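You operate a simulated robot arm through the tools that you are given. There is no shell and no other tool.

Carry out the task below with a simulated robot arm. There is one attempt and no reset: what you move stays moved.

TASK
Blot the wet ink on the bill pad dated 16 DEC and lay it in the letter tray.
Fine: put the blotter back and close the ink pad. Set down upright: rocking blotter. What is to be rubbed or washed off counts as gone when no trace of it is left.
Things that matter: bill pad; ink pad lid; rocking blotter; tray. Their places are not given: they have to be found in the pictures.

It is judged by the outcome, as a careful person would: the job done as asked, and still so three seconds after it is handed in. It fails if anything else is knocked over, pushed out of place, dropped, spilled or broken.

THE ROBOT
A 7-joint arm with a two-finger parallel gripper, fixed in place. Base frame: the origin is at the foot of the arm, x ahead of it, y to its left, z up. Lengths are in cm, angles in degrees, forces in N, time in s.
Its first joint turns from -149.0 to 149.0 degrees. Payload 3.43 kg.
Tool frame: the origin (TCP) lies between the finger pads and is the grasp point; the fingertips stand 3 cm ahead of it; z points along the fingers, y is the line along which they close. Largest opening 9.4 cm; finger width 2.8, thickness 1; the body of the gripper, 5 by 9.6 cm, starts 5.5 cm behind the TCP.
Orientation is that of the tool frame in the base frame, as [roll, pitch, yaw] about the fixed x, y, z axes, in that order (R = Rz(yaw) Ry(pitch) Rx(roll)). With the fingers straight down and closing along the base's y, the tool's x points along the base's -x, its y along +y and its z along -z.

THE INTERFACE
- The arm moves only by the tool servo_tool. Its argument "commands" is a list of rows, each an object of numbers (a shift or turn left out is 0, a gripper value left out holds the last): "ax", "ay", "az": the turn, a rotation vector about the base's x, y, z in degrees; "x", "y", "z": the shift along the base's x, y, z in cm; "jaw": the gripper command, from -1 (fully open) to 1 (shut), values between in proportion. In form: [{"ax": .., "ay": .., "az": .., "x": .., "y": .., "z": .., "jaw": ..}, ...]. A call has 1 to 20 rows; each row is the pose to reach, as a shift and turn from the pose commanded when the call began. Rows are played at 5 a second. More than 5 cm and 8.6 degrees between two rows, or a gripper value outside its range, and nothing of the call is played. Where a pose cannot be reached the arm comes as near as it can. A force on the tool above 40 N (or 10 N above the force at the start of the call, whichever is more), or a blocked arm, ends the call early, and 0.2 s more pass. The fingers move at their own pace (about 4.5 cm/s each) and stop on an object; they squeeze with about 34 N. The grip force told is the motor's: it shows also when the fingers shut on nothing. Time passes only in rows, and 0.2 s behind the last, so rows that repeat a pose let the fingers close. It gives the time, the measured TCP pose, the force on the tool (base axes), the opening and the grip force at its end, in the units of the frame above (readings bear some noise), with the torque about the TCP (base axes, N m) and any sound that the robot's microphone picked up.
- Cameras (640 x 400 px; columns grow to the right, rows downward): "scene" is fixed at [39.89, 50.08, 153.43]; the picture's right is [0.99, 0.11, 0.00], its down [0.10, -0.91, -0.40] and it looks along [-0.04, 0.40, -0.92] (base axes); focal length 345 px, centre (320, 200). "wrist" rides on the gripper at [7.6, 1.4, -10.2] in the tool frame; the picture's right is [-0.18, 0.98, 0.00], its down [-0.75, -0.14, -0.64] and it looks along [-0.63, -0.12, 0.77] (tool axes); focal length 243 px, centre (320, 200).
- grab_frame(camera): a new picture of that camera. It takes no simulated time.
- probe_pixels(camera, pixels): for up to 12 pixels [column, row] of the newest picture of that camera ("zoom" is the newest enlarged one), the place [x, y, z] in the base frame of the surface seen there, good to about 0.3 cm. It takes no simulated time.
- enlarge(camera, box): a new picture of the part [left, top, right, bottom] of that camera's present view, enlarged. It takes no simulated time.
- job_done(): hands the job in; it is judged then, once.

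Open the gripper and draw the arm clear of the work before you hand the job in, unless the task says otherwise.

The tools are called after "Emit:" as name(argument=value, ...) on one line, values as JSON. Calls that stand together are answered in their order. servo_tool: Moves the arm, as the interface text tells. Its arguments: {"type":"object","properties":{"commands":{"type":"array","items":{"type":"object","properties":{"ax":{"type":"number"},"ay":{"type":"number"},"az":{"type":"number"},"x":{"type":"number"},"y":{"type":"number"},"z":{"type":"number"},"jaw":{"type":"number"}}}}},"required":["commands"]} The other tools are called the same way: grab_frame (camera) takes a picture; probe_pixels (camera, pixels) gives the place of the surface under pixels of a picture; enlarge (camera, box) takes an enlarged picture of a part of a camera's view; job_done () hands the job in.

At the start:

```text
time_s: 0.0
position: [13.44, 70.0, 102.91]
ee_rot: [-180.0, 0.0, -180.0]
wrist_force: [-0.5, 0.4, -0.3]
wrist_torque: [0.0, 0.01, -0.01]
gripper_width: 9.41
gripper_force: 0.1
```

scene: 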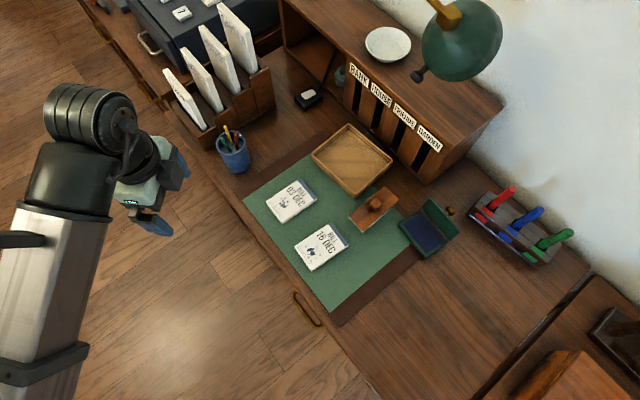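
wrist: 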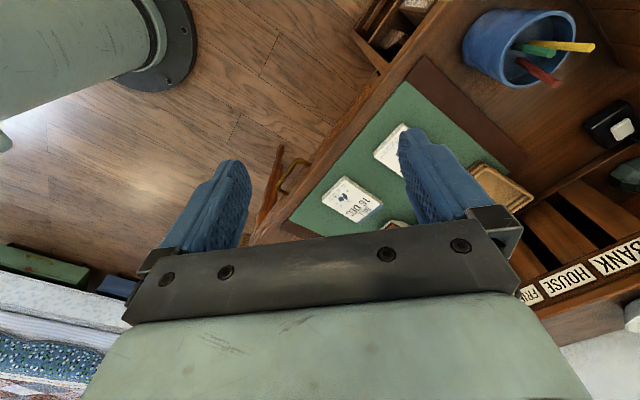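

The scene picture shows two bill pads on the green desk mat (around [291,200] and [321,247]), a blotter at [374,209], an open ink pad at [428,228] and a wooden tray at [352,159]. I enlarge this area to see details.

Emit:
enlarge(camera="scene", box=[240, 110, 480, 290])

Emit:
enlarge(camera="scene", box=[280, 170, 400, 280])

```text
2.22 times, centred on (360, 200) of scene
```

zoom: 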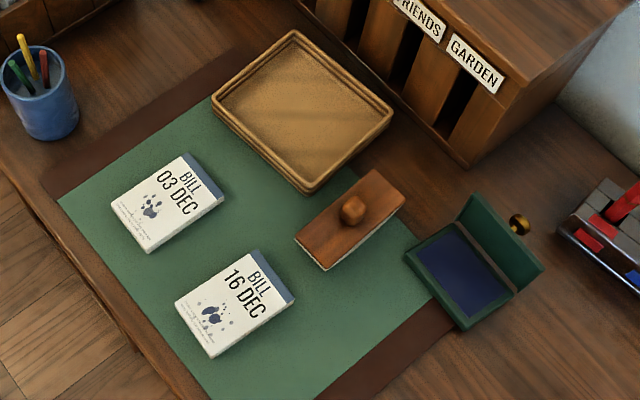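

```text
3.64 times, centred on (340, 225) of scene
```

zoom: 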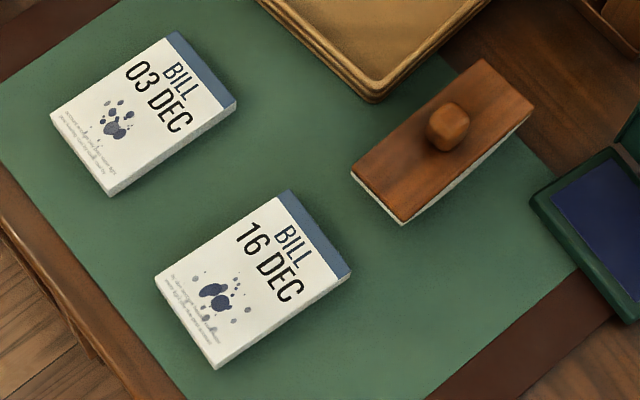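

The 16 DEC pad is the near one, with ink drops at about [214,296] in the zoom. I probe the pad corners, ink drops, blotter corners and knob.

Emit:
probe_pixels(camera="zoom", pixels=[[158, 280], [286, 195], [346, 270], [216, 360], [214, 290], [222, 302], [248, 310], [196, 280], [208, 318], [232, 272], [140, 240], [340, 330]])

Emit:
probe_pixels(camera="zoom", pixels=[[355, 176], [482, 63], [530, 105], [402, 218], [448, 122], [440, 150], [465, 140], [430, 130], [402, 224], [400, 190], [500, 100], [375, 180]])

```text
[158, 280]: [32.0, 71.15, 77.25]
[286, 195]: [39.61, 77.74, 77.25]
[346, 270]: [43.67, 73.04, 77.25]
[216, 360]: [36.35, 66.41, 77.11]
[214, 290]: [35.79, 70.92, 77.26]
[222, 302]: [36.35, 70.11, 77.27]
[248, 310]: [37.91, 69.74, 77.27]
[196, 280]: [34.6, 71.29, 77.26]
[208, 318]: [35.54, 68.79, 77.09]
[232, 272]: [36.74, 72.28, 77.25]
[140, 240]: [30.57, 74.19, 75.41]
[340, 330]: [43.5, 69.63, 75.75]
```

```text
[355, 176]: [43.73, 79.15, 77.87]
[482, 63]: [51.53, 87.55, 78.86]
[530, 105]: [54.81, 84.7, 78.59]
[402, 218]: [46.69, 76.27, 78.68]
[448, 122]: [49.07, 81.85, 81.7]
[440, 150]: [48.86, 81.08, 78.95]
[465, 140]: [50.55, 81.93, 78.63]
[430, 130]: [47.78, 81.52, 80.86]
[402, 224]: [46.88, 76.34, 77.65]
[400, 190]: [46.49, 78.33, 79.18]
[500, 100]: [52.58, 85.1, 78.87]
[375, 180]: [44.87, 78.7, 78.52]
```

The mat is at z≈75.6, the pad (top 77.25, about 10 × 6.4 cm, axis ≈41°) is centred near (37.9, 72.1); the blotter knob is near (49, 81.9). Now I probe the tray, ink pad and lid with a fresh zoom.

Emit:
enlarge(camera="scene", box=[380, 180, 480, 270])

Emit:
enlarge(camera="scene", box=[290, 110, 410, 210])

```text
4.44 times, centred on (430, 225) of scene
```

zoom: 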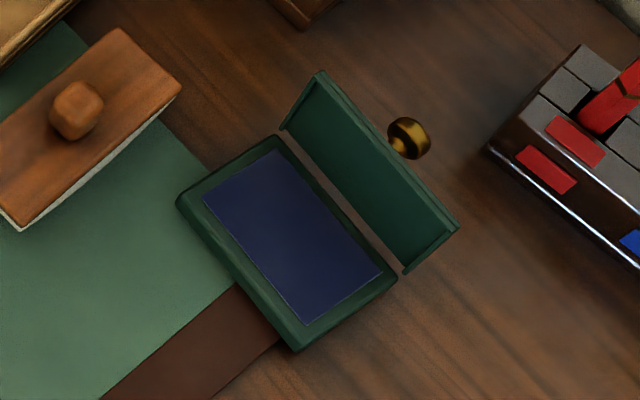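

```text
4.00 times, centred on (350, 160) of scene
```

zoom: 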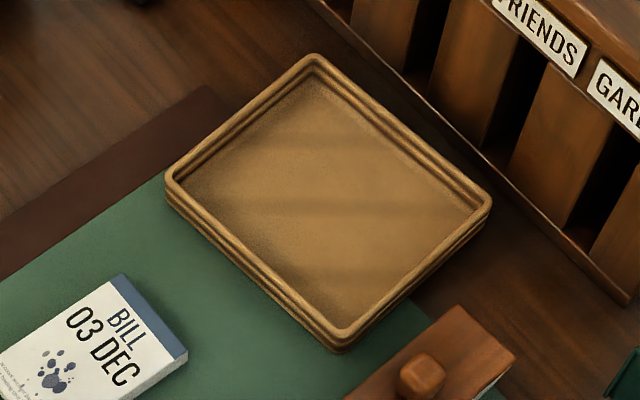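

The newest zoom shows the tray with rim corners near [168,180], [315,58], [488,200], [340,335]. I probe its rim and floor, and use the scene picture for the ink pad points.

Emit:
probe_pixels(camera="zoom", pixels=[[170, 180], [315, 58], [486, 204], [340, 332], [200, 180], [315, 95], [450, 212], [335, 310], [330, 200], [310, 240], [400, 200], [340, 348]])

Emit:
enlarge(camera="scene", box=[380, 180, 480, 270])

```text
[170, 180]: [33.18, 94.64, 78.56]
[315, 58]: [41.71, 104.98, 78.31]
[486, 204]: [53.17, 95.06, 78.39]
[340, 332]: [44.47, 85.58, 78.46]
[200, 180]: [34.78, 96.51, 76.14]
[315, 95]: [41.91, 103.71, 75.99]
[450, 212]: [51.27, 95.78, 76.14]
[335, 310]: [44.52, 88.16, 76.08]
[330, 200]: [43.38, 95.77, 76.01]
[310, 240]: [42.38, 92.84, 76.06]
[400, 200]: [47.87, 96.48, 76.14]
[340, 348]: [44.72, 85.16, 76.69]
```

```text
4.44 times, centred on (430, 225) of scene
```

zoom: 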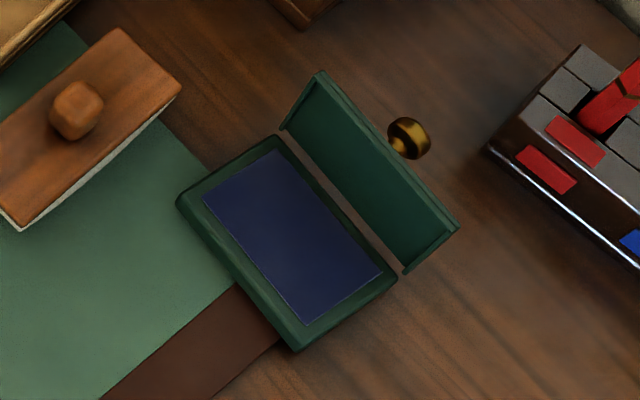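

The tray centre is near (43, 95), about 104 cm out, so it will need a tilted tool. Next I probe the ink pad and lid in this newest zoom (lid from [282,128]-[320,72]-[458,228]-[405,272], knob [408,138]).

Emit:
probe_pixels(camera="zoom", pixels=[[182, 205], [278, 140], [395, 280], [297, 345], [290, 240], [284, 126], [320, 74], [455, 226], [405, 268], [408, 130], [408, 150], [370, 170]])

Emit:
probe_pixels(camera="scene", pixels=[[461, 60], [440, 10], [418, 75], [480, 80], [505, 105], [440, 165], [355, 95], [388, 45], [308, 97], [232, 150], [480, 200], [495, 220]])

```text
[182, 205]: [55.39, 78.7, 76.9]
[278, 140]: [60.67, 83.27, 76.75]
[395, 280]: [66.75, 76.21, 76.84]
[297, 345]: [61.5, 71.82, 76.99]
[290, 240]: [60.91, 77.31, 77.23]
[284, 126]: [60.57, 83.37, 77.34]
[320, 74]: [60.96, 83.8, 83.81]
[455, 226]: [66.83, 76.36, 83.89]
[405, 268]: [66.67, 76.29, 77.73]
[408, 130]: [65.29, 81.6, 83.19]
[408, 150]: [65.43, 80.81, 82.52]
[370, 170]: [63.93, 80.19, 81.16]
```

```text
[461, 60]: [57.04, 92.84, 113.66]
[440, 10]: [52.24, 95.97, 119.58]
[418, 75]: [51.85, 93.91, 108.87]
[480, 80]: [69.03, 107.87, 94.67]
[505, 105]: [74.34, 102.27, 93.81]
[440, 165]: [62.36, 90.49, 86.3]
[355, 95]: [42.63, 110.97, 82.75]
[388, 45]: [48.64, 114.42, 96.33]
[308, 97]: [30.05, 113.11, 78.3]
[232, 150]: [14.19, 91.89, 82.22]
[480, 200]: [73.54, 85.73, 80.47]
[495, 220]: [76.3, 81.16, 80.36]
```

The ink pad (corners ≈(55.4,78.7), (60.7,83.3), (66.8,76.2), (61.5,71.8)) has its lid standing nearly vertical to z≈83.9, and a lamp shade hangs near (57,93,114). I move above the 16 DEC pad, turning 41° to match it, for a close look.

Emit:
servo_tool(commands=[{"x": 2.8, "y": -0.3, "z": -1, "az": 5}, {"x": 5.6, "y": -0.6, "z": -2, "az": 10}, {"x": 8.4, "y": -0.9, "z": -3, "az": 15}, {"x": 11.2, "y": -1.2, "z": -4, "az": 20}, {"x": 14, "y": -1.5, "z": -5, "az": 25}, {"x": 16.8, "y": -1.8, "z": -6, "az": 30}, {"x": 19.6, "y": -2, "z": -7, "az": 36}, {"x": 22.4, "y": -2, "z": -7.5, "az": 41}, {"x": 22.4, "y": -2, "z": -7.5, "az": 41}])

Emit:
grab_frame(camera="wrist")

Emit:
grab_frame(camera="scene")

```text
time_s: 2.0
position: [36.06, 67.96, 95.5]
ee_rot: [179.9, 0.0, -139.0]
wrist_force: [-1.2, 0.1, 0.6]
wrist_torque: [-0.02, 0.01, 0.04]
gripper_width: 9.39
gripper_force: 0.1
```

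```text
taken
```

wrist: 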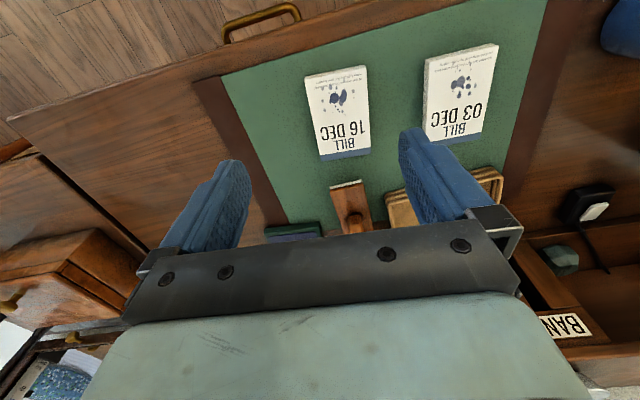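

```text
taken
```

scene: 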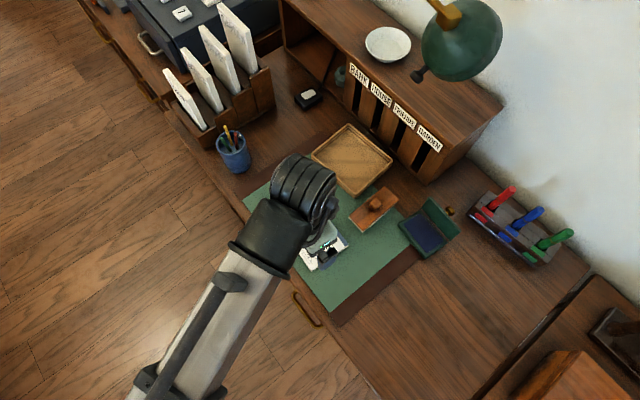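

The wrist view shows pad 16 DEC at [340,115] with its ink at [337,97], and the blotter at [352,205]. I enlarge the pad and blotter.

Emit:
enlarge(camera="wrist", box=[290, 60, 390, 160])

Emit:
enlarge(camera="wrist", box=[310, 165, 400, 240])

```text
4.00 times, centred on (340, 110) of wrist
```

zoom: 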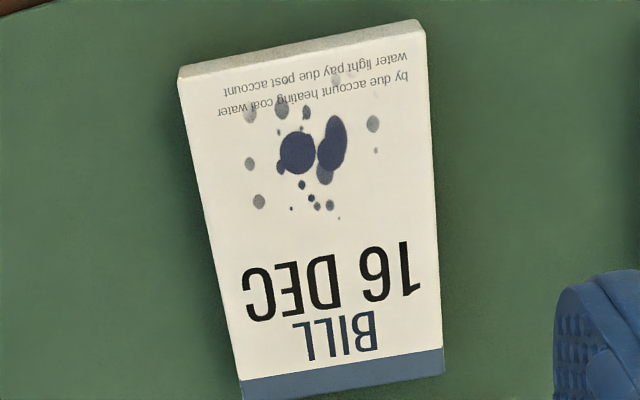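

```text
5.33 times, centred on (355, 202) of wrist
```

zoom: 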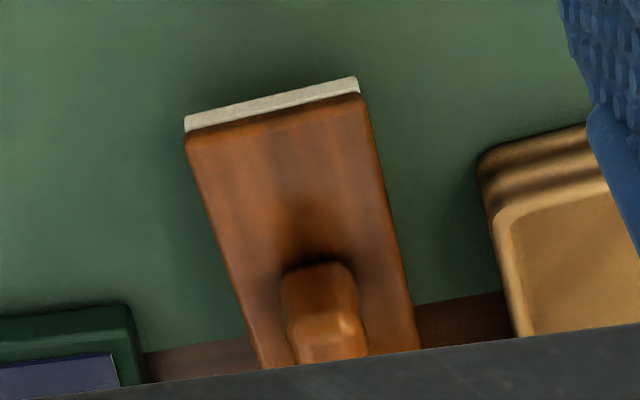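

The blotter's near end is at [185,125]–[360,90] of this zoom with a white paper edge below; I probe the blotter here, then re-zoom on the ink.

Emit:
probe_pixels(camera="zoom", pixels=[[192, 140], [356, 98], [190, 122], [354, 82], [270, 110], [268, 92], [320, 290], [300, 290], [345, 290], [325, 340], [360, 320], [300, 180]])

Emit:
enlarge(camera="wrist", box=[290, 60, 390, 160])

```text
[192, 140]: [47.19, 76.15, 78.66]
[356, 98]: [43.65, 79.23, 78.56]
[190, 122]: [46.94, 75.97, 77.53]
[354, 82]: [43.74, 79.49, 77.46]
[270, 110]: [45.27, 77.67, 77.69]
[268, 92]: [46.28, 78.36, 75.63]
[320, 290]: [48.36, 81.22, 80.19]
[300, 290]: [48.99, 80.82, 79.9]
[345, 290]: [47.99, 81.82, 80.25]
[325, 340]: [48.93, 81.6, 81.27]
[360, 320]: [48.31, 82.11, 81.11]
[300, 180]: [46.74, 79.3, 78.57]
```

```text
4.00 times, centred on (340, 110) of wrist
```

zoom: 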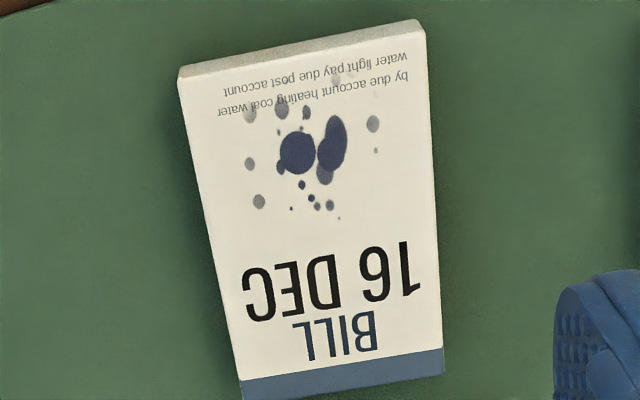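

The blotter's end edge is ~1.9 cm above the mat, so its base is curved along its length (radius ≈10 cm). I probe the extremes of the ink spots on the pad.

Emit:
probe_pixels(camera="zoom", pixels=[[250, 113], [282, 108], [335, 80], [373, 123], [376, 150], [339, 217], [292, 208], [258, 201], [249, 164], [297, 152], [333, 140], [318, 175]])

Emit:
probe_pixels(camera="zoom", pixels=[[182, 72], [418, 27], [440, 350], [240, 382], [440, 370], [325, 100], [340, 90], [350, 70], [250, 100], [306, 113], [345, 240], [210, 200]])

```text
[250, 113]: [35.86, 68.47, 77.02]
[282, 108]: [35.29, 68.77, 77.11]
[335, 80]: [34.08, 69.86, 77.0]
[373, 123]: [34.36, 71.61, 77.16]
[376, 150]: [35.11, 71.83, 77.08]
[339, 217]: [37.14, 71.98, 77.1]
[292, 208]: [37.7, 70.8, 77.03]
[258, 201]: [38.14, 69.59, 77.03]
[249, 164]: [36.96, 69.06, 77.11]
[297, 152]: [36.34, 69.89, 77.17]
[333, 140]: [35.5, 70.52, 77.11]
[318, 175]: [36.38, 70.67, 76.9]
```

```text
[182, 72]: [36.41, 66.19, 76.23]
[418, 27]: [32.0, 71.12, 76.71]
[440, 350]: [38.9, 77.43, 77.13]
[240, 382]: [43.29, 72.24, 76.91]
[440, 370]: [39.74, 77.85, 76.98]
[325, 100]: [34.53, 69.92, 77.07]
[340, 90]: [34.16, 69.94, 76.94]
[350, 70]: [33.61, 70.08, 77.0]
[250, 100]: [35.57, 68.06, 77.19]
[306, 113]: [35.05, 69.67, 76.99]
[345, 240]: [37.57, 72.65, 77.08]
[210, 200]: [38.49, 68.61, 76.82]
```

Ink spans about 4 × 4.5 cm near the pad's lower end. Before moving out to the blotter, I check where the wrist housing ([303,185]) sits relative to the TCP so it clears the lamp.

Emit:
probe_pixels(camera="scene", pixels=[[303, 165], [290, 180], [325, 180], [328, 210], [300, 200], [270, 230], [318, 170], [335, 200], [320, 235], [425, 50], [462, 82], [416, 77]])

```text
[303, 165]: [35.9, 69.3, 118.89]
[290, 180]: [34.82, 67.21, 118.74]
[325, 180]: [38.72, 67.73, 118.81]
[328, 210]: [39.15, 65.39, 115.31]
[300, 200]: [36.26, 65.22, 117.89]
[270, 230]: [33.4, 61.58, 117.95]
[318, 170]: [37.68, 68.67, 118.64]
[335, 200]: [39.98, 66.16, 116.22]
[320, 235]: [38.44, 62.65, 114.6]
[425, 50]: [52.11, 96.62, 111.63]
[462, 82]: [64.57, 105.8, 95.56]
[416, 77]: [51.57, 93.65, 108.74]
```

The wrist housing reaches about 23 cm above the TCP and will stay clear of the lamp (bottom ≈108.7 near (51.6,93.7)). I move above the blotter knob and turn so the fingers close along the blotter's length (≈47.5°).

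Emit:
servo_tool(commands=[{"x": 0.5, "y": 0.5, "z": 0, "az": -7, "jaw": 0.04}, {"x": 1.5, "y": 1.5, "z": 0, "az": -14}, {"x": 2.6, "y": 2.7, "z": 0, "az": -21}, {"x": 3.7, "y": 3.9, "z": 0, "az": -28}, {"x": 4.8, "y": 5.1, "z": 0, "az": -35}, {"x": 5.9, "y": 6.3, "z": 0, "az": -42}, {"x": 7, "y": 7.5, "z": 0, "az": -49}, {"x": 8.2, "y": 8.7, "z": -0.5, "az": -56}, {"x": 9.4, "y": 10, "z": -1, "az": -63}, {"x": 10.6, "y": 11.3, "z": -1.5, "az": -70}, {"x": 11.8, "y": 12.6, "z": -2, "az": -77}, {"x": 13.1, "y": 14, "z": -2.5, "az": -83.5}, {"x": 13.1, "y": 14, "z": -2.5, "az": -83.5}])

Emit:
grab_frame(camera="wrist")

Emit:
grab_frame(camera="scene")

```text
time_s: 4.8
position: [49.01, 81.94, 92.95]
ee_rot: [180.0, 0.0, 137.4]
wrist_force: [-0.4, 1.0, 1.3]
wrist_torque: [0.03, -0.01, 0.0]
gripper_width: 4.53
gripper_force: 0.0
```

```text
taken
```

wrist: 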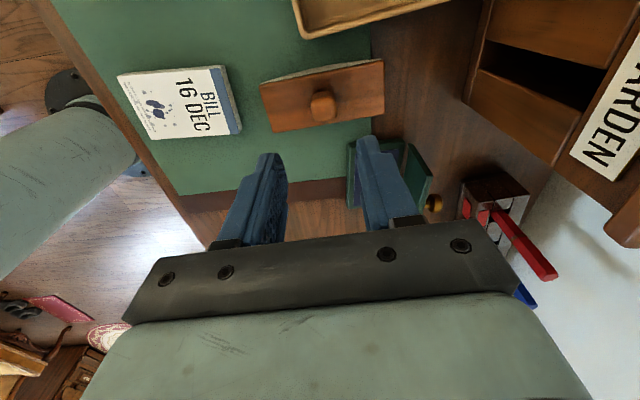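

```text
taken
```

scene: 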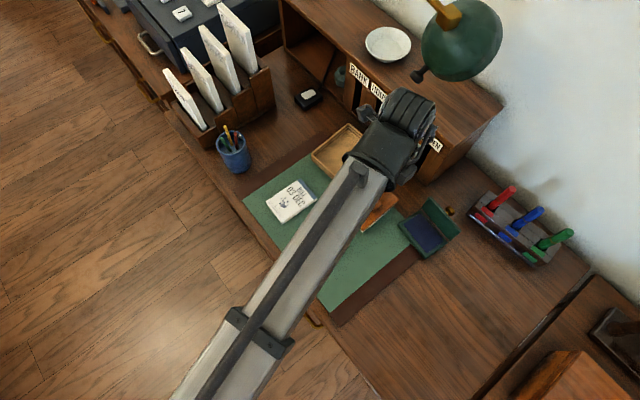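

The wrist view now shows the blotter from the side at [322,97]. I enlarge it to measure the knob and the blotter's edges.

Emit:
enlarge(camera="wrist", box=[250, 50, 400, 144])

```text
4.26 times, centred on (325, 97) of wrist
```

zoom: 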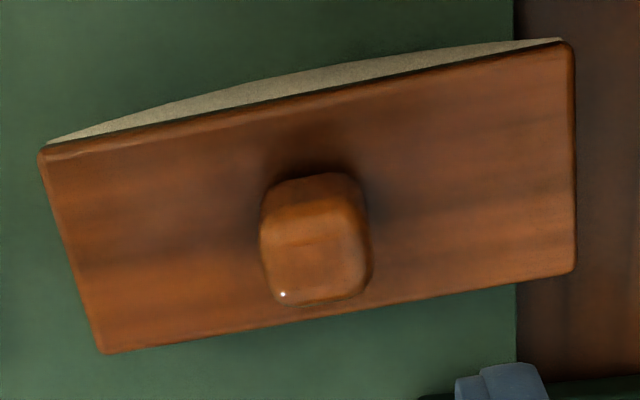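

The curved white base is clearly visible. I probe the plate corners, knob and arc points.

Emit:
probe_pixels(camera="zoom", pixels=[[46, 155], [568, 46], [572, 268], [104, 350], [320, 190], [270, 240], [362, 230], [318, 285], [310, 240], [280, 78], [300, 70], [52, 142]])

Emit:
probe_pixels(camera="zoom", pixels=[[265, 220], [268, 270], [366, 260], [360, 200], [330, 178], [300, 180], [300, 298], [350, 290], [200, 200], [450, 200], [290, 90], [540, 42]])

```text
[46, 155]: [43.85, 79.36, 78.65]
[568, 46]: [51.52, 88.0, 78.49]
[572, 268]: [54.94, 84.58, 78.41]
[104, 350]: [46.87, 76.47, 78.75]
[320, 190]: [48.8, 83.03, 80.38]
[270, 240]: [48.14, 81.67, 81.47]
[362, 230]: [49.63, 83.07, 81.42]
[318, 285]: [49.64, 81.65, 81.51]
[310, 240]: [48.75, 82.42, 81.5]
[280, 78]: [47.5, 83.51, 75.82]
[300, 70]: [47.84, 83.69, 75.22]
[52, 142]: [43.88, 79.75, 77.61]
```

```text
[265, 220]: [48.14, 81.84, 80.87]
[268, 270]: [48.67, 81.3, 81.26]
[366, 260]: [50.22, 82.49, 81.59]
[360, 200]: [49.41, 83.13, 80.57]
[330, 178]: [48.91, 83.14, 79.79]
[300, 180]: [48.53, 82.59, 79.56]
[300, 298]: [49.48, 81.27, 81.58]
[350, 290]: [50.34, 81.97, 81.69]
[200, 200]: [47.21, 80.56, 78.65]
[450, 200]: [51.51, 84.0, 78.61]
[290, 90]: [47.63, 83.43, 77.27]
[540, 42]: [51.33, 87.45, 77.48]
```

Blotter centre ≈(49.3, 82.1), top 78.55, knob about 2.2 cm wide up to 81.6, axis ≈47°. I descend straight over the knob with the fingers 4.5 cm apart.

Emit:
servo_tool(commands=[{"x": 0.34, "y": 0.1, "z": -2}, {"x": 0.34, "y": 0.1, "z": -4}, {"x": 0.34, "y": 0.1, "z": -6}, {"x": 0.34, "y": 0.1, "z": -7.5}, {"x": 0.34, "y": 0.1, "z": -9}, {"x": 0.34, "y": 0.1, "z": -9}])

Emit:
grab_frame(camera="wrist")

```text
time_s: 6.2
position: [49.42, 82.3, 83.88]
ee_rot: [-180.0, 0.0, 137.5]
wrist_force: [0.6, 0.2, 0.0]
wrist_torque: [0.02, -0.02, -0.02]
gripper_width: 4.54
gripper_force: 0.1
```

```text
taken
```

wrist: 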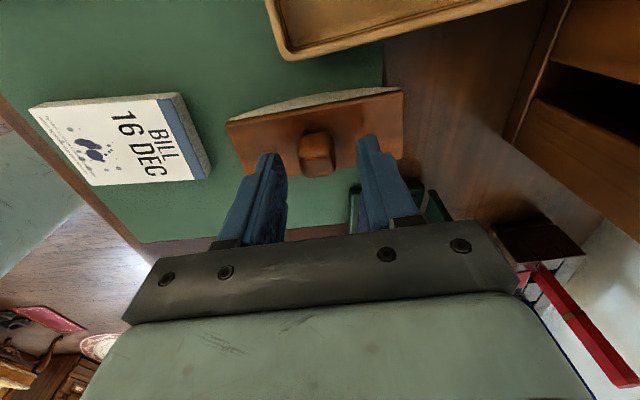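

The knob at [317,153] sits centred between the fingertips. I go down the last 1.8 cm and close on the knob.

Emit:
servo_tool(commands=[{"x": 0, "y": 0, "z": -1}, {"x": 0, "y": 0, "z": -1.8}, {"x": 0, "y": 0, "z": -1.8}, {"x": 0, "y": 0, "z": -1.8, "jaw": 0.3}, {"x": 0, "y": 0, "z": -1.8, "jaw": 0.5}, {"x": 0, "y": 0, "z": -1.8, "jaw": 0.7}, {"x": 0, "y": 0, "z": -1.8, "jaw": 1}, {"x": 0, "y": 0, "z": -1.8, "jaw": 1}, {"x": 0, "y": 0, "z": -1.8, "jaw": 1}])

Emit:
grab_frame(camera="wrist")

```text
time_s: 8.2
position: [49.4, 82.23, 82.1]
ee_rot: [-180.0, 0.1, 137.5]
wrist_force: [-2.4, -3.6, 11.6]
wrist_torque: [-0.22, 0.1, 0.02]
gripper_width: 2.36
gripper_force: 34.0
```

```text
taken
```

wrist: 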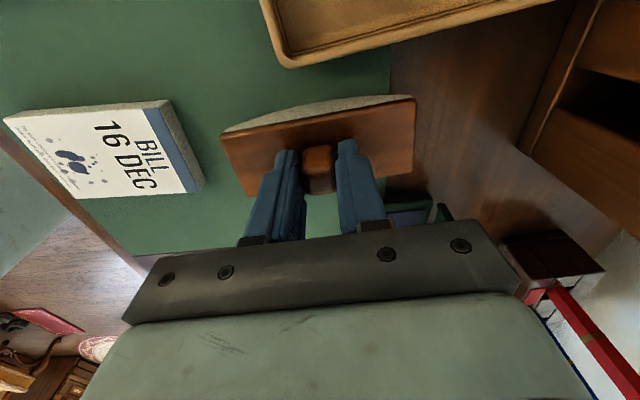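

The knob is held (opening 2.36 cm). I lift the blotter straight up and check it.

Emit:
servo_tool(commands=[{"z": 0.5}, {"z": 1}, {"z": 2}, {"z": 3.5}, {"z": 5}, {"z": 6}, {"z": 6}])

Emit:
grab_frame(camera="wrist")

```text
time_s: 9.8
position: [49.23, 82.2, 88.18]
ee_rot: [-180.0, 0.0, 137.6]
wrist_force: [0.7, 0.1, -0.8]
wrist_torque: [0.01, 0.04, 0.0]
gripper_width: 2.36
gripper_force: 33.2
```

```text
taken
```

wrist: 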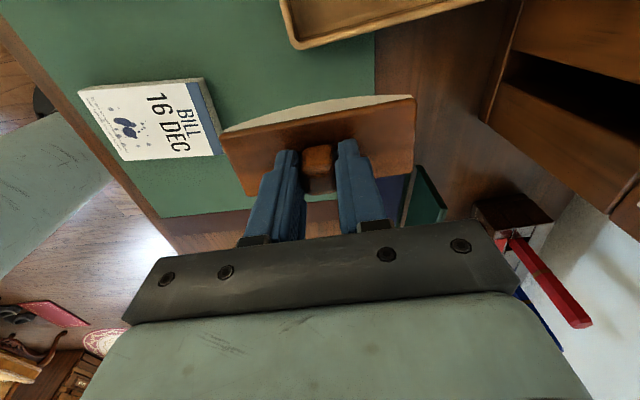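

The blotter is held level (opening 2.36). I carry it over the ink on the 16 DEC pad (centre ≈(36.0,70.4)), turning -5.4° to line up, and lower to about 1 cm above the paper.

Emit:
servo_tool(commands=[{"x": -1.5, "y": -1.3, "az": -1}, {"x": -3.5, "y": -3.1, "az": -2}, {"x": -5.5, "y": -4.9, "az": -3}, {"x": -7.5, "y": -6.6, "az": -4}, {"x": -9.5, "y": -8.4, "az": -5}, {"x": -11.5, "y": -10.2, "az": -5.4}, {"x": -13.25, "y": -11.7, "az": -5.4}, {"x": -13.25, "y": -11.7, "z": -1.5, "az": -5.4}, {"x": -13.25, "y": -11.7, "z": -3, "az": -5.4}, {"x": -13.25, "y": -11.7, "z": -3.3, "az": -5.4}, {"x": -13.25, "y": -11.7, "z": -3.3, "az": -5.4}])

Emit:
grab_frame(camera="wrist")

Emit:
grab_frame(camera="scene")

```text
time_s: 12.2
position: [36.09, 70.35, 84.74]
ee_rot: [179.9, -0.1, 132.1]
wrist_force: [-0.1, 0.7, -2.2]
wrist_torque: [0.0, -0.01, 0.02]
gripper_width: 2.34
gripper_force: 33.9
```

```text
taken
```

wrist: 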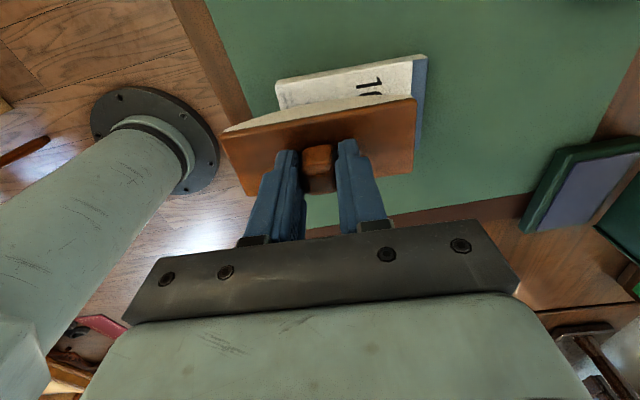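

```text
taken
```

scene: 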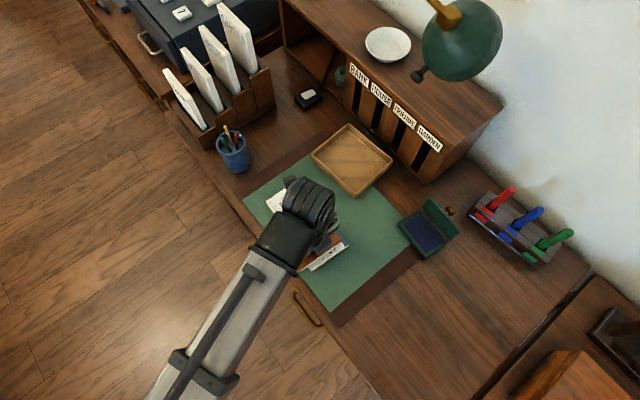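

The blotter hangs about 1 cm over the ink, aligned with the pad. I lower slowly and watch the force.

Emit:
servo_tool(commands=[{"z": -0.4}, {"z": -0.7}, {"z": -0.9}, {"z": -1.0}, {"z": -1.1}, {"z": -1.1}])

```text
time_s: 13.6
position: [36.12, 70.35, 83.7]
ee_rot: [179.9, 0.1, 132.1]
wrist_force: [0.6, 0.4, -0.6]
wrist_torque: [-0.02, 0.01, -0.01]
gripper_width: 2.37
gripper_force: 33.9
```

No contact yet at z=83.7; I lower in finer steps.

Emit:
servo_tool(commands=[{"z": -0.1}, {"z": -0.2}, {"z": -0.3}, {"z": -0.3}])

```text
time_s: 14.8
position: [36.13, 70.33, 83.63]
ee_rot: [179.8, 0.0, 132.1]
wrist_force: [-2.4, -1.9, 17.2]
wrist_torque: [-0.24, 0.1, 0.02]
gripper_width: 2.36
gripper_force: 33.7
stopped in row 4: the force on the tool passed its limit at 41 N (the readings are from after the stop); the commanded pose is now the measured one
```

Contact at z≈83.63 with the pad, now pressing lightly (17 N after the stop). I rock the blotter toward the pad's top end by 12° and back, rolling with its ~9.6 cm radius.

Emit:
servo_tool(commands=[{"x": 0.253, "y": 0.228, "z": 0.01, "ax": -2.01, "ay": 2.23}, {"x": 0.505, "y": 0.456, "z": 0.02, "ax": -4.02, "ay": 4.45}, {"x": 0.759, "y": 0.685, "z": 0.04, "ax": -6.03, "ay": 6.68}, {"x": 1.014, "y": 0.915, "z": 0.07, "ax": -8.04, "ay": 8.9}, {"x": 1.014, "y": 0.915, "z": 0.07, "ax": -8.04, "ay": 8.9}, {"x": 0.759, "y": 0.685, "z": 0.04, "ax": -6.03, "ay": 6.68}, {"x": 0.505, "y": 0.456, "z": 0.02, "ax": -4.02, "ay": 4.45}, {"x": 0.253, "y": 0.228, "z": 0.01, "ax": -2.01, "ay": 2.23}, {"x": 0, "y": 0, "z": 0, "ax": 0, "ay": 0}])

```text
time_s: 16.2
position: [36.87, 71.01, 83.75]
ee_rot: [-171.0, 0.0, 132.1]
wrist_force: [-1.1, -2.5, 15.7]
wrist_torque: [-0.13, 0.04, -0.04]
gripper_width: 2.35
gripper_force: 33.2
stopped in row 7: the force on the tool passed its limit at 41 N (the readings are from after the stop); the commanded pose is now the measured one
```

The rocking moved to +12° and was stopped on the way back at 9° by the 40 N limit, so I ease the height profile slightly and roll on through level to -12°.

Emit:
servo_tool(commands=[{"x": -0.252, "y": -0.228, "z": -0.02, "ax": 2.01, "ay": -2.23}, {"x": -0.505, "y": -0.456, "z": -0.04, "ax": 4.02, "ay": -4.45}, {"x": -0.757, "y": -0.683, "z": -0.05, "ax": 6.03, "ay": -6.68}, {"x": -1.009, "y": -0.911, "z": -0.04, "ax": 8.04, "ay": -8.9}, {"x": -1.261, "y": -1.139, "z": -0.01, "ax": 10.05, "ay": -11.13}, {"x": -1.514, "y": -1.367, "z": 0.03, "ax": 12.06, "ay": -13.36}, {"x": -1.766, "y": -1.595, "z": 0.09, "ax": 14.07, "ay": -15.58}, {"x": -1.766, "y": -1.595, "z": 0.09, "ax": 14.07, "ay": -15.58}])

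```text
time_s: 18.0
position: [35.15, 69.58, 83.76]
ee_rot: [167.9, 0.0, 132.0]
wrist_force: [0.5, -0.1, 6.7]
wrist_torque: [-0.03, -0.04, -0.02]
gripper_width: 2.36
gripper_force: 33.5
```

It rolled through smoothly with about 7 N left at -12°. I roll back to level and lift to look at the ink.

Emit:
servo_tool(commands=[{"x": 0.252, "y": 0.228, "z": -0.07, "ax": -2.01, "ay": 2.23}, {"x": 0.505, "y": 0.456, "z": -0.11, "ax": -4.02, "ay": 4.45}, {"x": 0.757, "y": 0.683, "z": -0.14, "ax": -6.03, "ay": 6.68}, {"x": 1.009, "y": 0.911, "z": -0.15, "ax": -8.04, "ay": 8.9}, {"x": 1.009, "y": 0.911, "z": 1, "ax": -8.04, "ay": 8.9}, {"x": 1.009, "y": 0.911, "z": 3, "ax": -8.04, "ay": 8.9}, {"x": 3.5, "y": 3.2, "z": 6, "ax": -8.04, "ay": 8.9}, {"x": 6.5, "y": 5.9, "z": 8, "ax": -8.04, "ay": 8.9}, {"x": 6.5, "y": 5.9, "z": 8, "ax": -8.04, "ay": 8.9}])

Emit:
grab_frame(camera="wrist")

Emit:
grab_frame(camera="scene")

```text
time_s: 20.0
position: [41.93, 75.38, 91.79]
ee_rot: [180.0, -0.1, 132.1]
wrist_force: [0.0, -0.8, -2.0]
wrist_torque: [0.02, -0.01, -0.04]
gripper_width: 2.36
gripper_force: 33.5
```

```text
taken
```

wrist: 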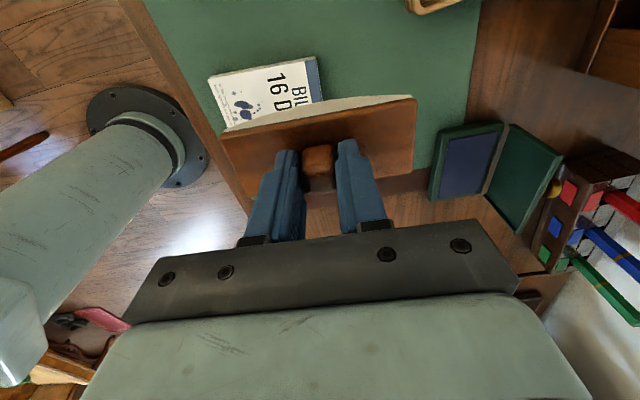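

```text
taken
```

scene: 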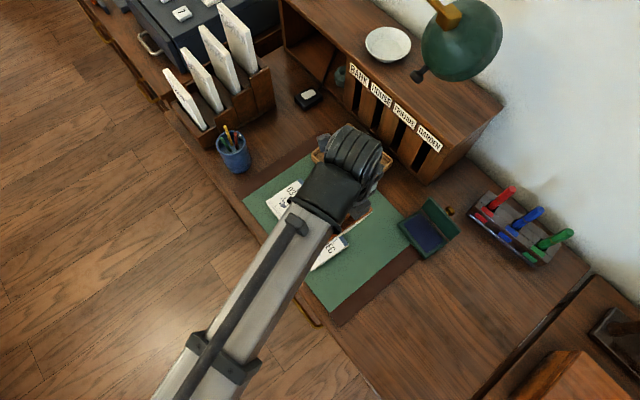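

I enlarge the wrist view on the pad at [265,92] to see what ink remains.

Emit:
enlarge(camera="wrist", box=[200, 50, 330, 132])

```text
4.88 times, centred on (265, 91) of wrist
```

zoom: 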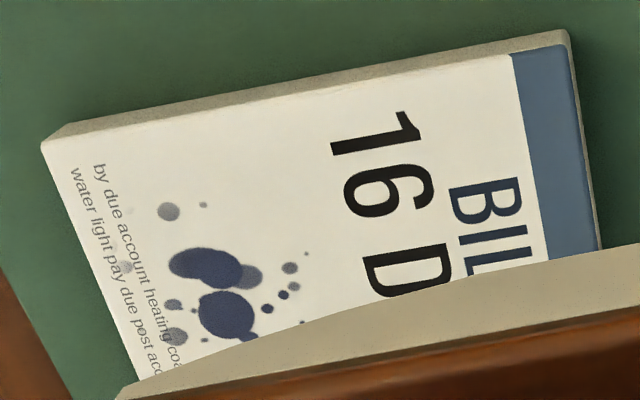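

The ink spots still look largely unchanged, so I shift aside (toward -y) to see the whole pad and compare carefully.

Emit:
servo_tool(commands=[{"x": 0.5, "y": -2, "z": 1.5}, {"x": 1, "y": -4, "z": 3}, {"x": 1.5, "y": -6, "z": 4}, {"x": 1.5, "y": -6, "z": 4}])

Emit:
grab_frame(camera="wrist")

Emit:
enlarge(camera="wrist", box=[200, 20, 330, 102])

```text
time_s: 21.0
position: [43.08, 69.32, 95.64]
ee_rot: [-180.0, 0.1, 132.0]
wrist_force: [-0.3, 0.6, -1.9]
wrist_torque: [0.04, -0.01, 0.01]
gripper_width: 2.38
gripper_force: 33.8
```

```text
taken
```

wrist: 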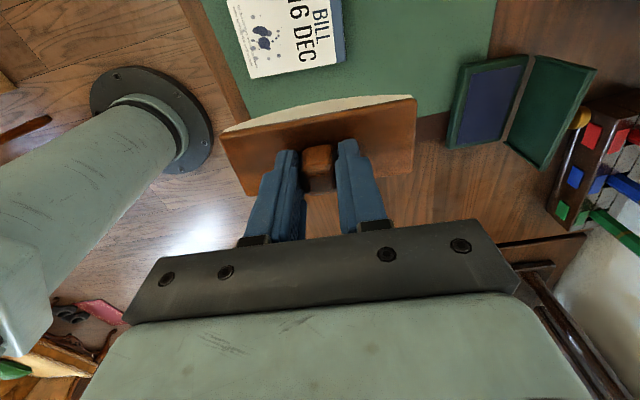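

```text
4.88 times, centred on (265, 61) of wrist
```

zoom: 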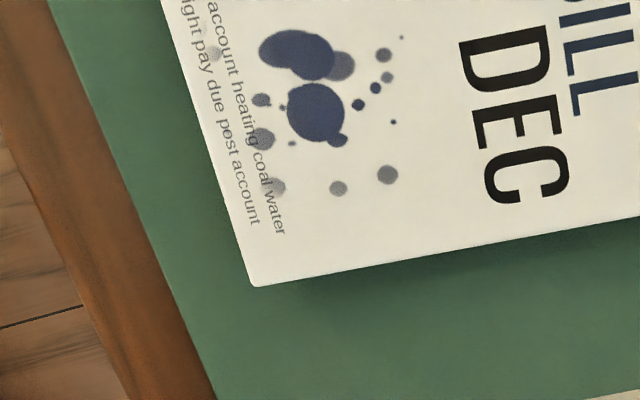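

The spots still appear present from here. I swing the arm to the right so the scene camera can see the pad from the same viewpoint as at the start.

Emit:
servo_tool(commands=[{"x": 3, "y": -1.3}, {"x": 6, "y": -2.6}, {"x": 9, "y": -3.9}, {"x": 12, "y": -5.2}, {"x": 15, "y": -6.5}, {"x": 18, "y": -7.8}, {"x": 21, "y": -9}, {"x": 21, "y": -9}])

Emit:
enlarge(camera="scene", box=[280, 170, 400, 280])

Emit:
enlarge(camera="scene", box=[300, 225, 350, 275])

```text
time_s: 22.8
position: [63.99, 60.44, 95.72]
ee_rot: [-180.0, 0.0, 132.1]
wrist_force: [1.0, 0.5, -0.8]
wrist_torque: [0.01, 0.01, 0.02]
gripper_width: 2.36
gripper_force: 34.2
```

```text
3.64 times, centred on (340, 225) of scene
```

zoom: 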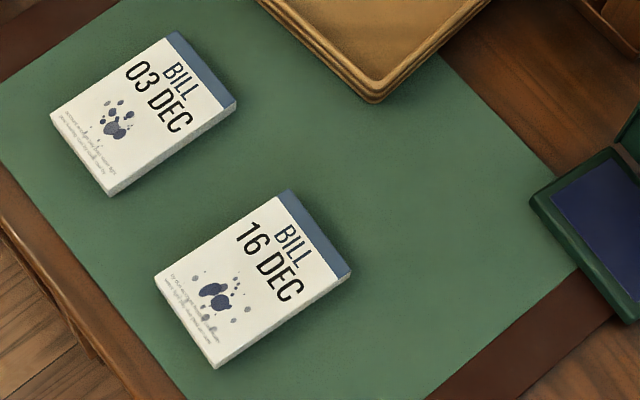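

```text
8.00 times, centred on (325, 250) of scene
```

zoom: 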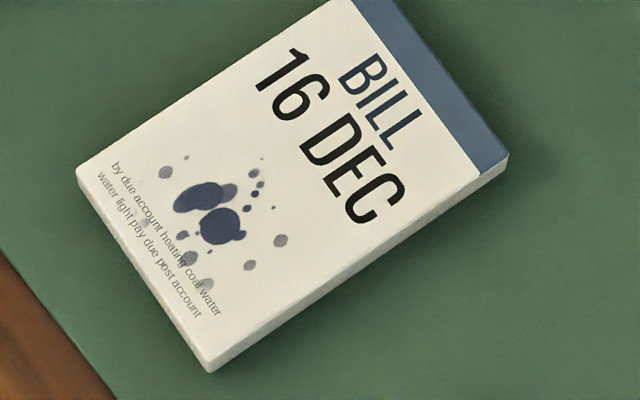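

Ink is still visible (big spots at [200,196] and [222,226] of the zoom), so one quick rocking did not suffice. I return over the ink for slower, firmer rocking.

Emit:
servo_tool(commands=[{"x": -4, "y": 1.4}, {"x": -8, "y": 2.9}, {"x": -12, "y": 4.3}, {"x": -16, "y": 5.8, "z": -2}, {"x": -20, "y": 7.2, "z": -4}, {"x": -24, "y": 8.7, "z": -6}, {"x": -28, "y": 10.1, "z": -8}, {"x": -28, "y": 10.1, "z": -10}, {"x": -28, "y": 10.1, "z": -11.5}, {"x": -28, "y": 10.1, "z": -11.9}, {"x": -28, "y": 10.1, "z": -11.9}])

```text
time_s: 25.2
position: [36.01, 70.36, 83.7]
ee_rot: [179.9, 0.1, 132.1]
wrist_force: [1.2, -0.6, -1.2]
wrist_torque: [-0.02, -0.03, -0.02]
gripper_width: 2.35
gripper_force: 34.3
```

No contact yet at z≈83.7; I lower in 0.05 cm steps with pauses.

Emit:
servo_tool(commands=[{"z": -0.05}, {"z": -0.1}, {"z": -0.1}])

Emit:
servo_tool(commands=[{"z": -0.05}, {"z": -0.05}, {"z": -0.05}])

```text
time_s: 26.0
position: [36.1, 70.32, 83.76]
ee_rot: [179.9, 0.1, 132.1]
wrist_force: [0.2, -0.5, -1.5]
wrist_torque: [0.0, 0.0, -0.03]
gripper_width: 2.34
gripper_force: 34.7
```

```text
time_s: 26.8
position: [36.08, 70.43, 83.88]
ee_rot: [-179.9, 0.0, 132.1]
wrist_force: [-0.6, -0.6, -0.9]
wrist_torque: [-0.02, 0.01, 0.01]
gripper_width: 2.36
gripper_force: 34.3
```

Still free (force ≈ -1 N); the z reading is noisy by about 0.1. I keep lowering in small steps.

Emit:
servo_tool(commands=[{"z": -0.04}, {"z": -0.08}, {"z": -0.08}])

Emit:
servo_tool(commands=[{"z": -0.03}, {"z": -0.06}, {"z": -0.06}])

Emit:
servo_tool(commands=[{"z": -0.02}, {"z": -0.04}, {"z": -0.04}])

```text
time_s: 27.6
position: [36.01, 70.46, 83.65]
ee_rot: [179.9, 0.0, 132.2]
wrist_force: [1.8, -0.7, 14.3]
wrist_torque: [-0.07, -0.1, 0.02]
gripper_width: 2.38
gripper_force: 34.1
```

```text
time_s: 28.4
position: [36.16, 70.5, 83.58]
ee_rot: [-180.0, 0.0, 132.1]
wrist_force: [-1.2, -1.6, 27.1]
wrist_torque: [-0.16, 0.05, -0.02]
gripper_width: 2.34
gripper_force: 34.2
```

```text
time_s: 29.2
position: [36.16, 70.58, 83.57]
ee_rot: [179.9, 0.2, 132.1]
wrist_force: [3.4, -5.4, 32.1]
wrist_torque: [-0.37, -0.28, -0.06]
gripper_width: 2.34
gripper_force: 33.9
```

Contact is found: about 200 N/cm stiffness and 32 N now. I ease to ~15 N and rock slowly to +6°, reading the force to learn the curvature.

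Emit:
servo_tool(commands=[{"z": 0.06}, {"x": 0.126, "y": 0.114, "z": 0.06, "ax": -1.0, "ay": 1.11}, {"x": 0.253, "y": 0.228, "z": 0.065, "ax": -2.01, "ay": 2.23}, {"x": 0.379, "y": 0.342, "z": 0.075, "ax": -3.0, "ay": 3.34}, {"x": 0.505, "y": 0.456, "z": 0.085, "ax": -4.02, "ay": 4.45}, {"x": 0.505, "y": 0.456, "z": 0.085, "ax": -4.02, "ay": 4.45}])

Emit:
servo_tool(commands=[{"x": 0.126, "y": 0.114, "z": 0.015, "ax": -1.0, "ay": 1.11}, {"x": 0.253, "y": 0.228, "z": 0.03, "ax": -2.01, "ay": 2.23}, {"x": 0.379, "y": 0.342, "z": 0.045, "ax": -3.0, "ay": 3.34}, {"x": 0.505, "y": 0.456, "z": 0.07, "ax": -4.02, "ay": 4.45}, {"x": 0.505, "y": 0.456, "z": 0.07, "ax": -4.02, "ay": 4.45}])

```text
time_s: 30.6
position: [36.43, 71.05, 83.67]
ee_rot: [-174.2, -0.1, 132.1]
wrist_force: [3.6, 5.3, 39.6]
wrist_torque: [0.38, -0.48, 0.04]
gripper_width: 2.37
gripper_force: 34.3
```

```text
time_s: 31.8
position: [37.0, 71.44, 83.69]
ee_rot: [-167.9, 0.0, 132.2]
wrist_force: [-2.7, 0.8, 20.6]
wrist_torque: [0.01, 0.16, 0.02]
gripper_width: 2.35
gripper_force: 34.4
```

The force peaked at 40 N at 6° and is 21 N at 12°. I now roll slowly all the way back through level to -12°.

Emit:
servo_tool(commands=[{"x": -0.126, "y": -0.114, "z": 0, "ax": 1.005, "ay": -1.113}, {"x": -0.253, "y": -0.228, "z": -0.01, "ax": 2.01, "ay": -2.226}, {"x": -0.379, "y": -0.342, "z": 0, "ax": 3.015, "ay": -3.339}, {"x": -0.505, "y": -0.456, "z": 0.01, "ax": 4.02, "ay": -4.45}, {"x": -0.632, "y": -0.57, "z": -0.01, "ax": 5.03, "ay": -5.57}, {"x": -0.758, "y": -0.684, "z": -0.04, "ax": 6.03, "ay": -6.68}, {"x": -0.884, "y": -0.798, "z": -0.06, "ax": 7.04, "ay": -7.79}, {"x": -1.01, "y": -0.912, "z": -0.08, "ax": 8.04, "ay": -8.9}, {"x": -1.137, "y": -1.026, "z": -0.06, "ax": 9.05, "ay": -10.02}, {"x": -1.263, "y": -1.14, "z": -0.04, "ax": 10.05, "ay": -11.13}, {"x": -1.389, "y": -1.254, "z": -0.01, "ax": 11.06, "ay": -12.24}, {"x": -1.516, "y": -1.368, "z": 0.01, "ax": 12.06, "ay": -13.36}, {"x": -1.642, "y": -1.482, "z": 0.01, "ax": 13.07, "ay": -14.47}, {"x": -1.768, "y": -1.596, "z": 0.01, "ax": 14.07, "ay": -15.58}, {"x": -1.894, "y": -1.71, "z": 0.02, "ax": 15.08, "ay": -16.7}, {"x": -2.021, "y": -1.824, "z": 0.03, "ax": 16.08, "ay": -17.8}, {"x": -2.021, "y": -1.824, "z": 0.03, "ax": 16.08, "ay": -17.8}])

```text
time_s: 35.4
position: [35.08, 69.76, 83.76]
ee_rot: [167.9, 0.0, 132.0]
wrist_force: [3.6, -3.9, 11.2]
wrist_torque: [-0.29, -0.22, -0.03]
gripper_width: 2.36
gripper_force: 34.4
```

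The slow roll completed with 11 N left at -12°. I come back to level while lifting, move aside and look at the pad.

Emit:
servo_tool(commands=[{"x": 0.0, "y": 0.0, "z": 1.0}, {"x": 0.5, "y": 0.45, "z": 3, "ax": -4.02, "ay": 4.45}, {"x": 1.01, "y": 0.912, "z": 5, "ax": -8.04, "ay": 8.9}, {"x": 3.5, "y": 0.5, "z": 8, "ax": -8.04, "ay": 8.9}, {"x": 6, "y": -0.5, "z": 11, "ax": -8.04, "ay": 8.9}, {"x": 8, "y": -1, "z": 12, "ax": -8.04, "ay": 8.9}, {"x": 8, "y": -1, "z": 12, "ax": -8.04, "ay": 8.9}])

Emit:
enlarge(camera="wrist", box=[200, 10, 330, 92])

Emit:
grab_frame(camera="wrist")

```text
time_s: 37.0
position: [43.06, 68.58, 95.58]
ee_rot: [-180.0, 0.0, 132.1]
wrist_force: [-0.3, 0.9, -0.9]
wrist_torque: [0.01, 0.01, -0.03]
gripper_width: 2.34
gripper_force: 34.3
```

```text
4.88 times, centred on (265, 51) of wrist
```

zoom: 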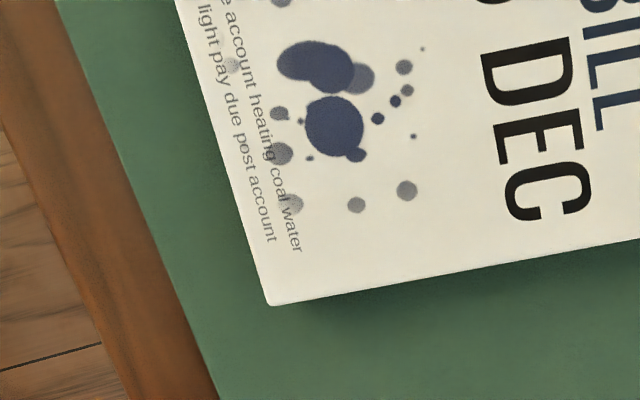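

```text
taken
```

wrist: 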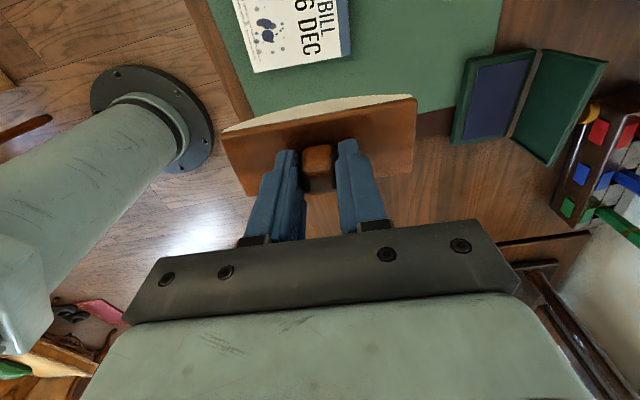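

From here the spots look the same. I swing right again so the scene camera can give exactly the same 8× view as after the first rocking, for a direct comparison.

Emit:
servo_tool(commands=[{"x": 3, "y": -1.2}, {"x": 6, "y": -2.4}, {"x": 9, "y": -3.6}, {"x": 12, "y": -4.8}, {"x": 15, "y": -6}, {"x": 18, "y": -7.2}, {"x": 21, "y": -8.3}, {"x": 21, "y": -8.3}])

Emit:
enlarge(camera="scene", box=[300, 225, 350, 275])

Emit:
enlarge(camera="scene", box=[305, 240, 330, 260])

Emit:
enlarge(camera="scene", box=[275, 187, 325, 227])

```text
time_s: 38.8
position: [64.1, 59.82, 95.81]
ee_rot: [-180.0, -0.1, 132.1]
wrist_force: [-0.4, -0.3, -2.1]
wrist_torque: [-0.08, 0.01, 0.02]
gripper_width: 2.36
gripper_force: 33.9
```

```text
8.00 times, centred on (325, 250) of scene
```

zoom: 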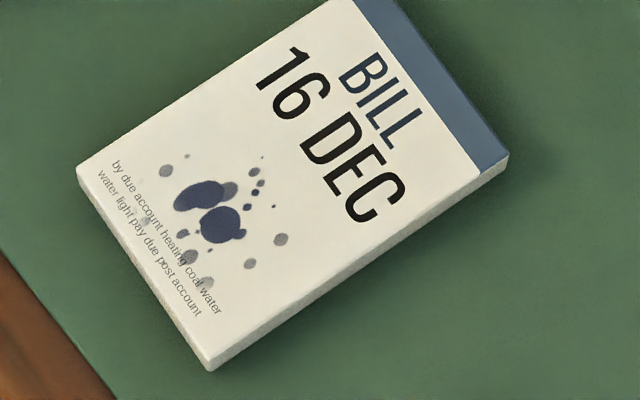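

```text
16.00 times, centred on (318, 250) of scene
```

zoom: 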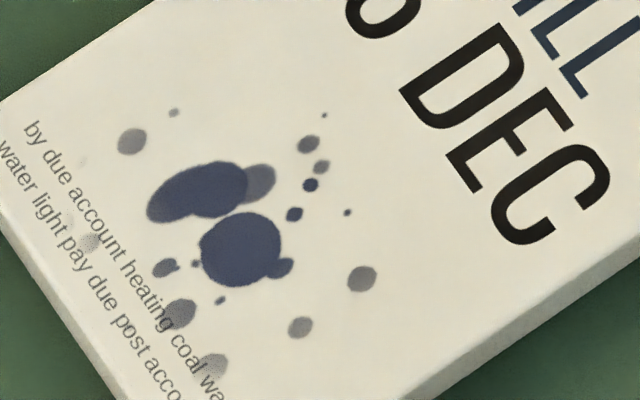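

```text
10.00 times, centred on (300, 207) of scene
```

zoom: 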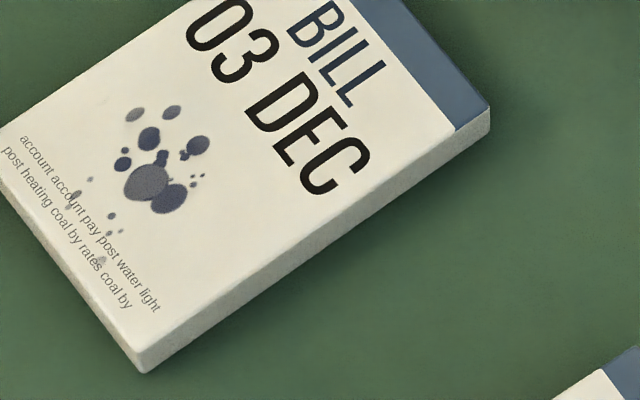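

Direct comparison shows at most a hint of lightening at the left end of the upper blob ([155,207] in the 16× view), so more rocking strokes seem needed. I return to the ink, at about 0.4 cm above the paper.

Emit:
servo_tool(commands=[{"x": -4, "y": 1.5}, {"x": -8, "y": 2.9}, {"x": -12, "y": 4.4}, {"x": -16, "y": 5.8, "z": -2}, {"x": -20, "y": 7.3, "z": -4}, {"x": -24, "y": 8.8, "z": -6}, {"x": -27.99, "y": 10.21, "z": -8}, {"x": -27.99, "y": 10.21, "z": -10}, {"x": -27.99, "y": 10.21, "z": -11.5}, {"x": -27.99, "y": 10.21, "z": -12.0}, {"x": -27.99, "y": 10.21, "z": -12.1}, {"x": -27.99, "y": 10.21, "z": -12.1}, {"x": -27.99, "y": 10.21, "z": -12.1}])

```text
time_s: 41.6
position: [36.29, 70.66, 83.69]
ee_rot: [-179.9, 0.0, 132.1]
wrist_force: [-0.1, -0.2, -0.9]
wrist_torque: [0.02, 0.0, 0.0]
gripper_width: 2.35
gripper_force: 33.6
```

Just short of contact; I lower a little more to get about 15 N.

Emit:
servo_tool(commands=[{"x": -0.15, "y": -0.15, "z": -0.05}, {"x": -0.15, "y": -0.15, "z": -0.08}, {"x": -0.15, "y": -0.15, "z": -0.08}])

Emit:
servo_tool(commands=[{"z": -0.03}, {"z": -0.05}, {"z": -0.05}])

```text
time_s: 42.4
position: [36.21, 70.45, 83.58]
ee_rot: [180.0, 0.0, 132.1]
wrist_force: [2.5, 0.1, 10.2]
wrist_torque: [-0.06, -0.21, -0.01]
gripper_width: 2.37
gripper_force: 34.2
```

```text
time_s: 43.2
position: [36.12, 70.4, 83.69]
ee_rot: [179.9, 0.0, 132.1]
wrist_force: [9.3, 3.0, 34.3]
wrist_torque: [0.04, -0.58, -0.01]
gripper_width: 2.35
gripper_force: 33.9
```

Contact at 34 N. I ease slightly and do one full fast rocking cycle (±12°) in contact.

Emit:
servo_tool(commands=[{"z": 0.03}, {"x": 0.337, "y": 0.304, "z": 0.08, "ax": -2.68, "ay": 2.97}, {"x": 0.673, "y": 0.608, "z": 0.12, "ax": -5.36, "ay": 5.94}, {"x": 1.01, "y": 0.912, "z": 0.14, "ax": -8.04, "ay": 8.9}, {"x": 0.673, "y": 0.608, "z": 0.12, "ax": -5.36, "ay": 5.94}, {"x": 0.337, "y": 0.304, "z": 0.08, "ax": -2.68, "ay": 2.97}, {"z": 0.03}, {"x": -0.337, "y": -0.304, "z": 0.08, "ax": 2.68, "ay": -2.97}, {"x": -0.673, "y": -0.608, "z": 0.12, "ax": 5.36, "ay": -5.94}, {"x": -1.01, "y": -0.912, "z": 0.14, "ax": 8.04, "ay": -8.9}, {"x": -0.673, "y": -0.608, "z": 0.12, "ax": 5.36, "ay": -5.94}, {"x": -0.337, "y": -0.304, "z": 0.08, "ax": 2.68, "ay": -2.97}, {"z": 0.03}])

```text
time_s: 46.0
position: [36.01, 70.35, 83.63]
ee_rot: [-179.9, 0.0, 132.1]
wrist_force: [-3.8, -1.3, 33.3]
wrist_torque: [-0.01, 0.13, -0.01]
gripper_width: 2.37
gripper_force: 34.5
```

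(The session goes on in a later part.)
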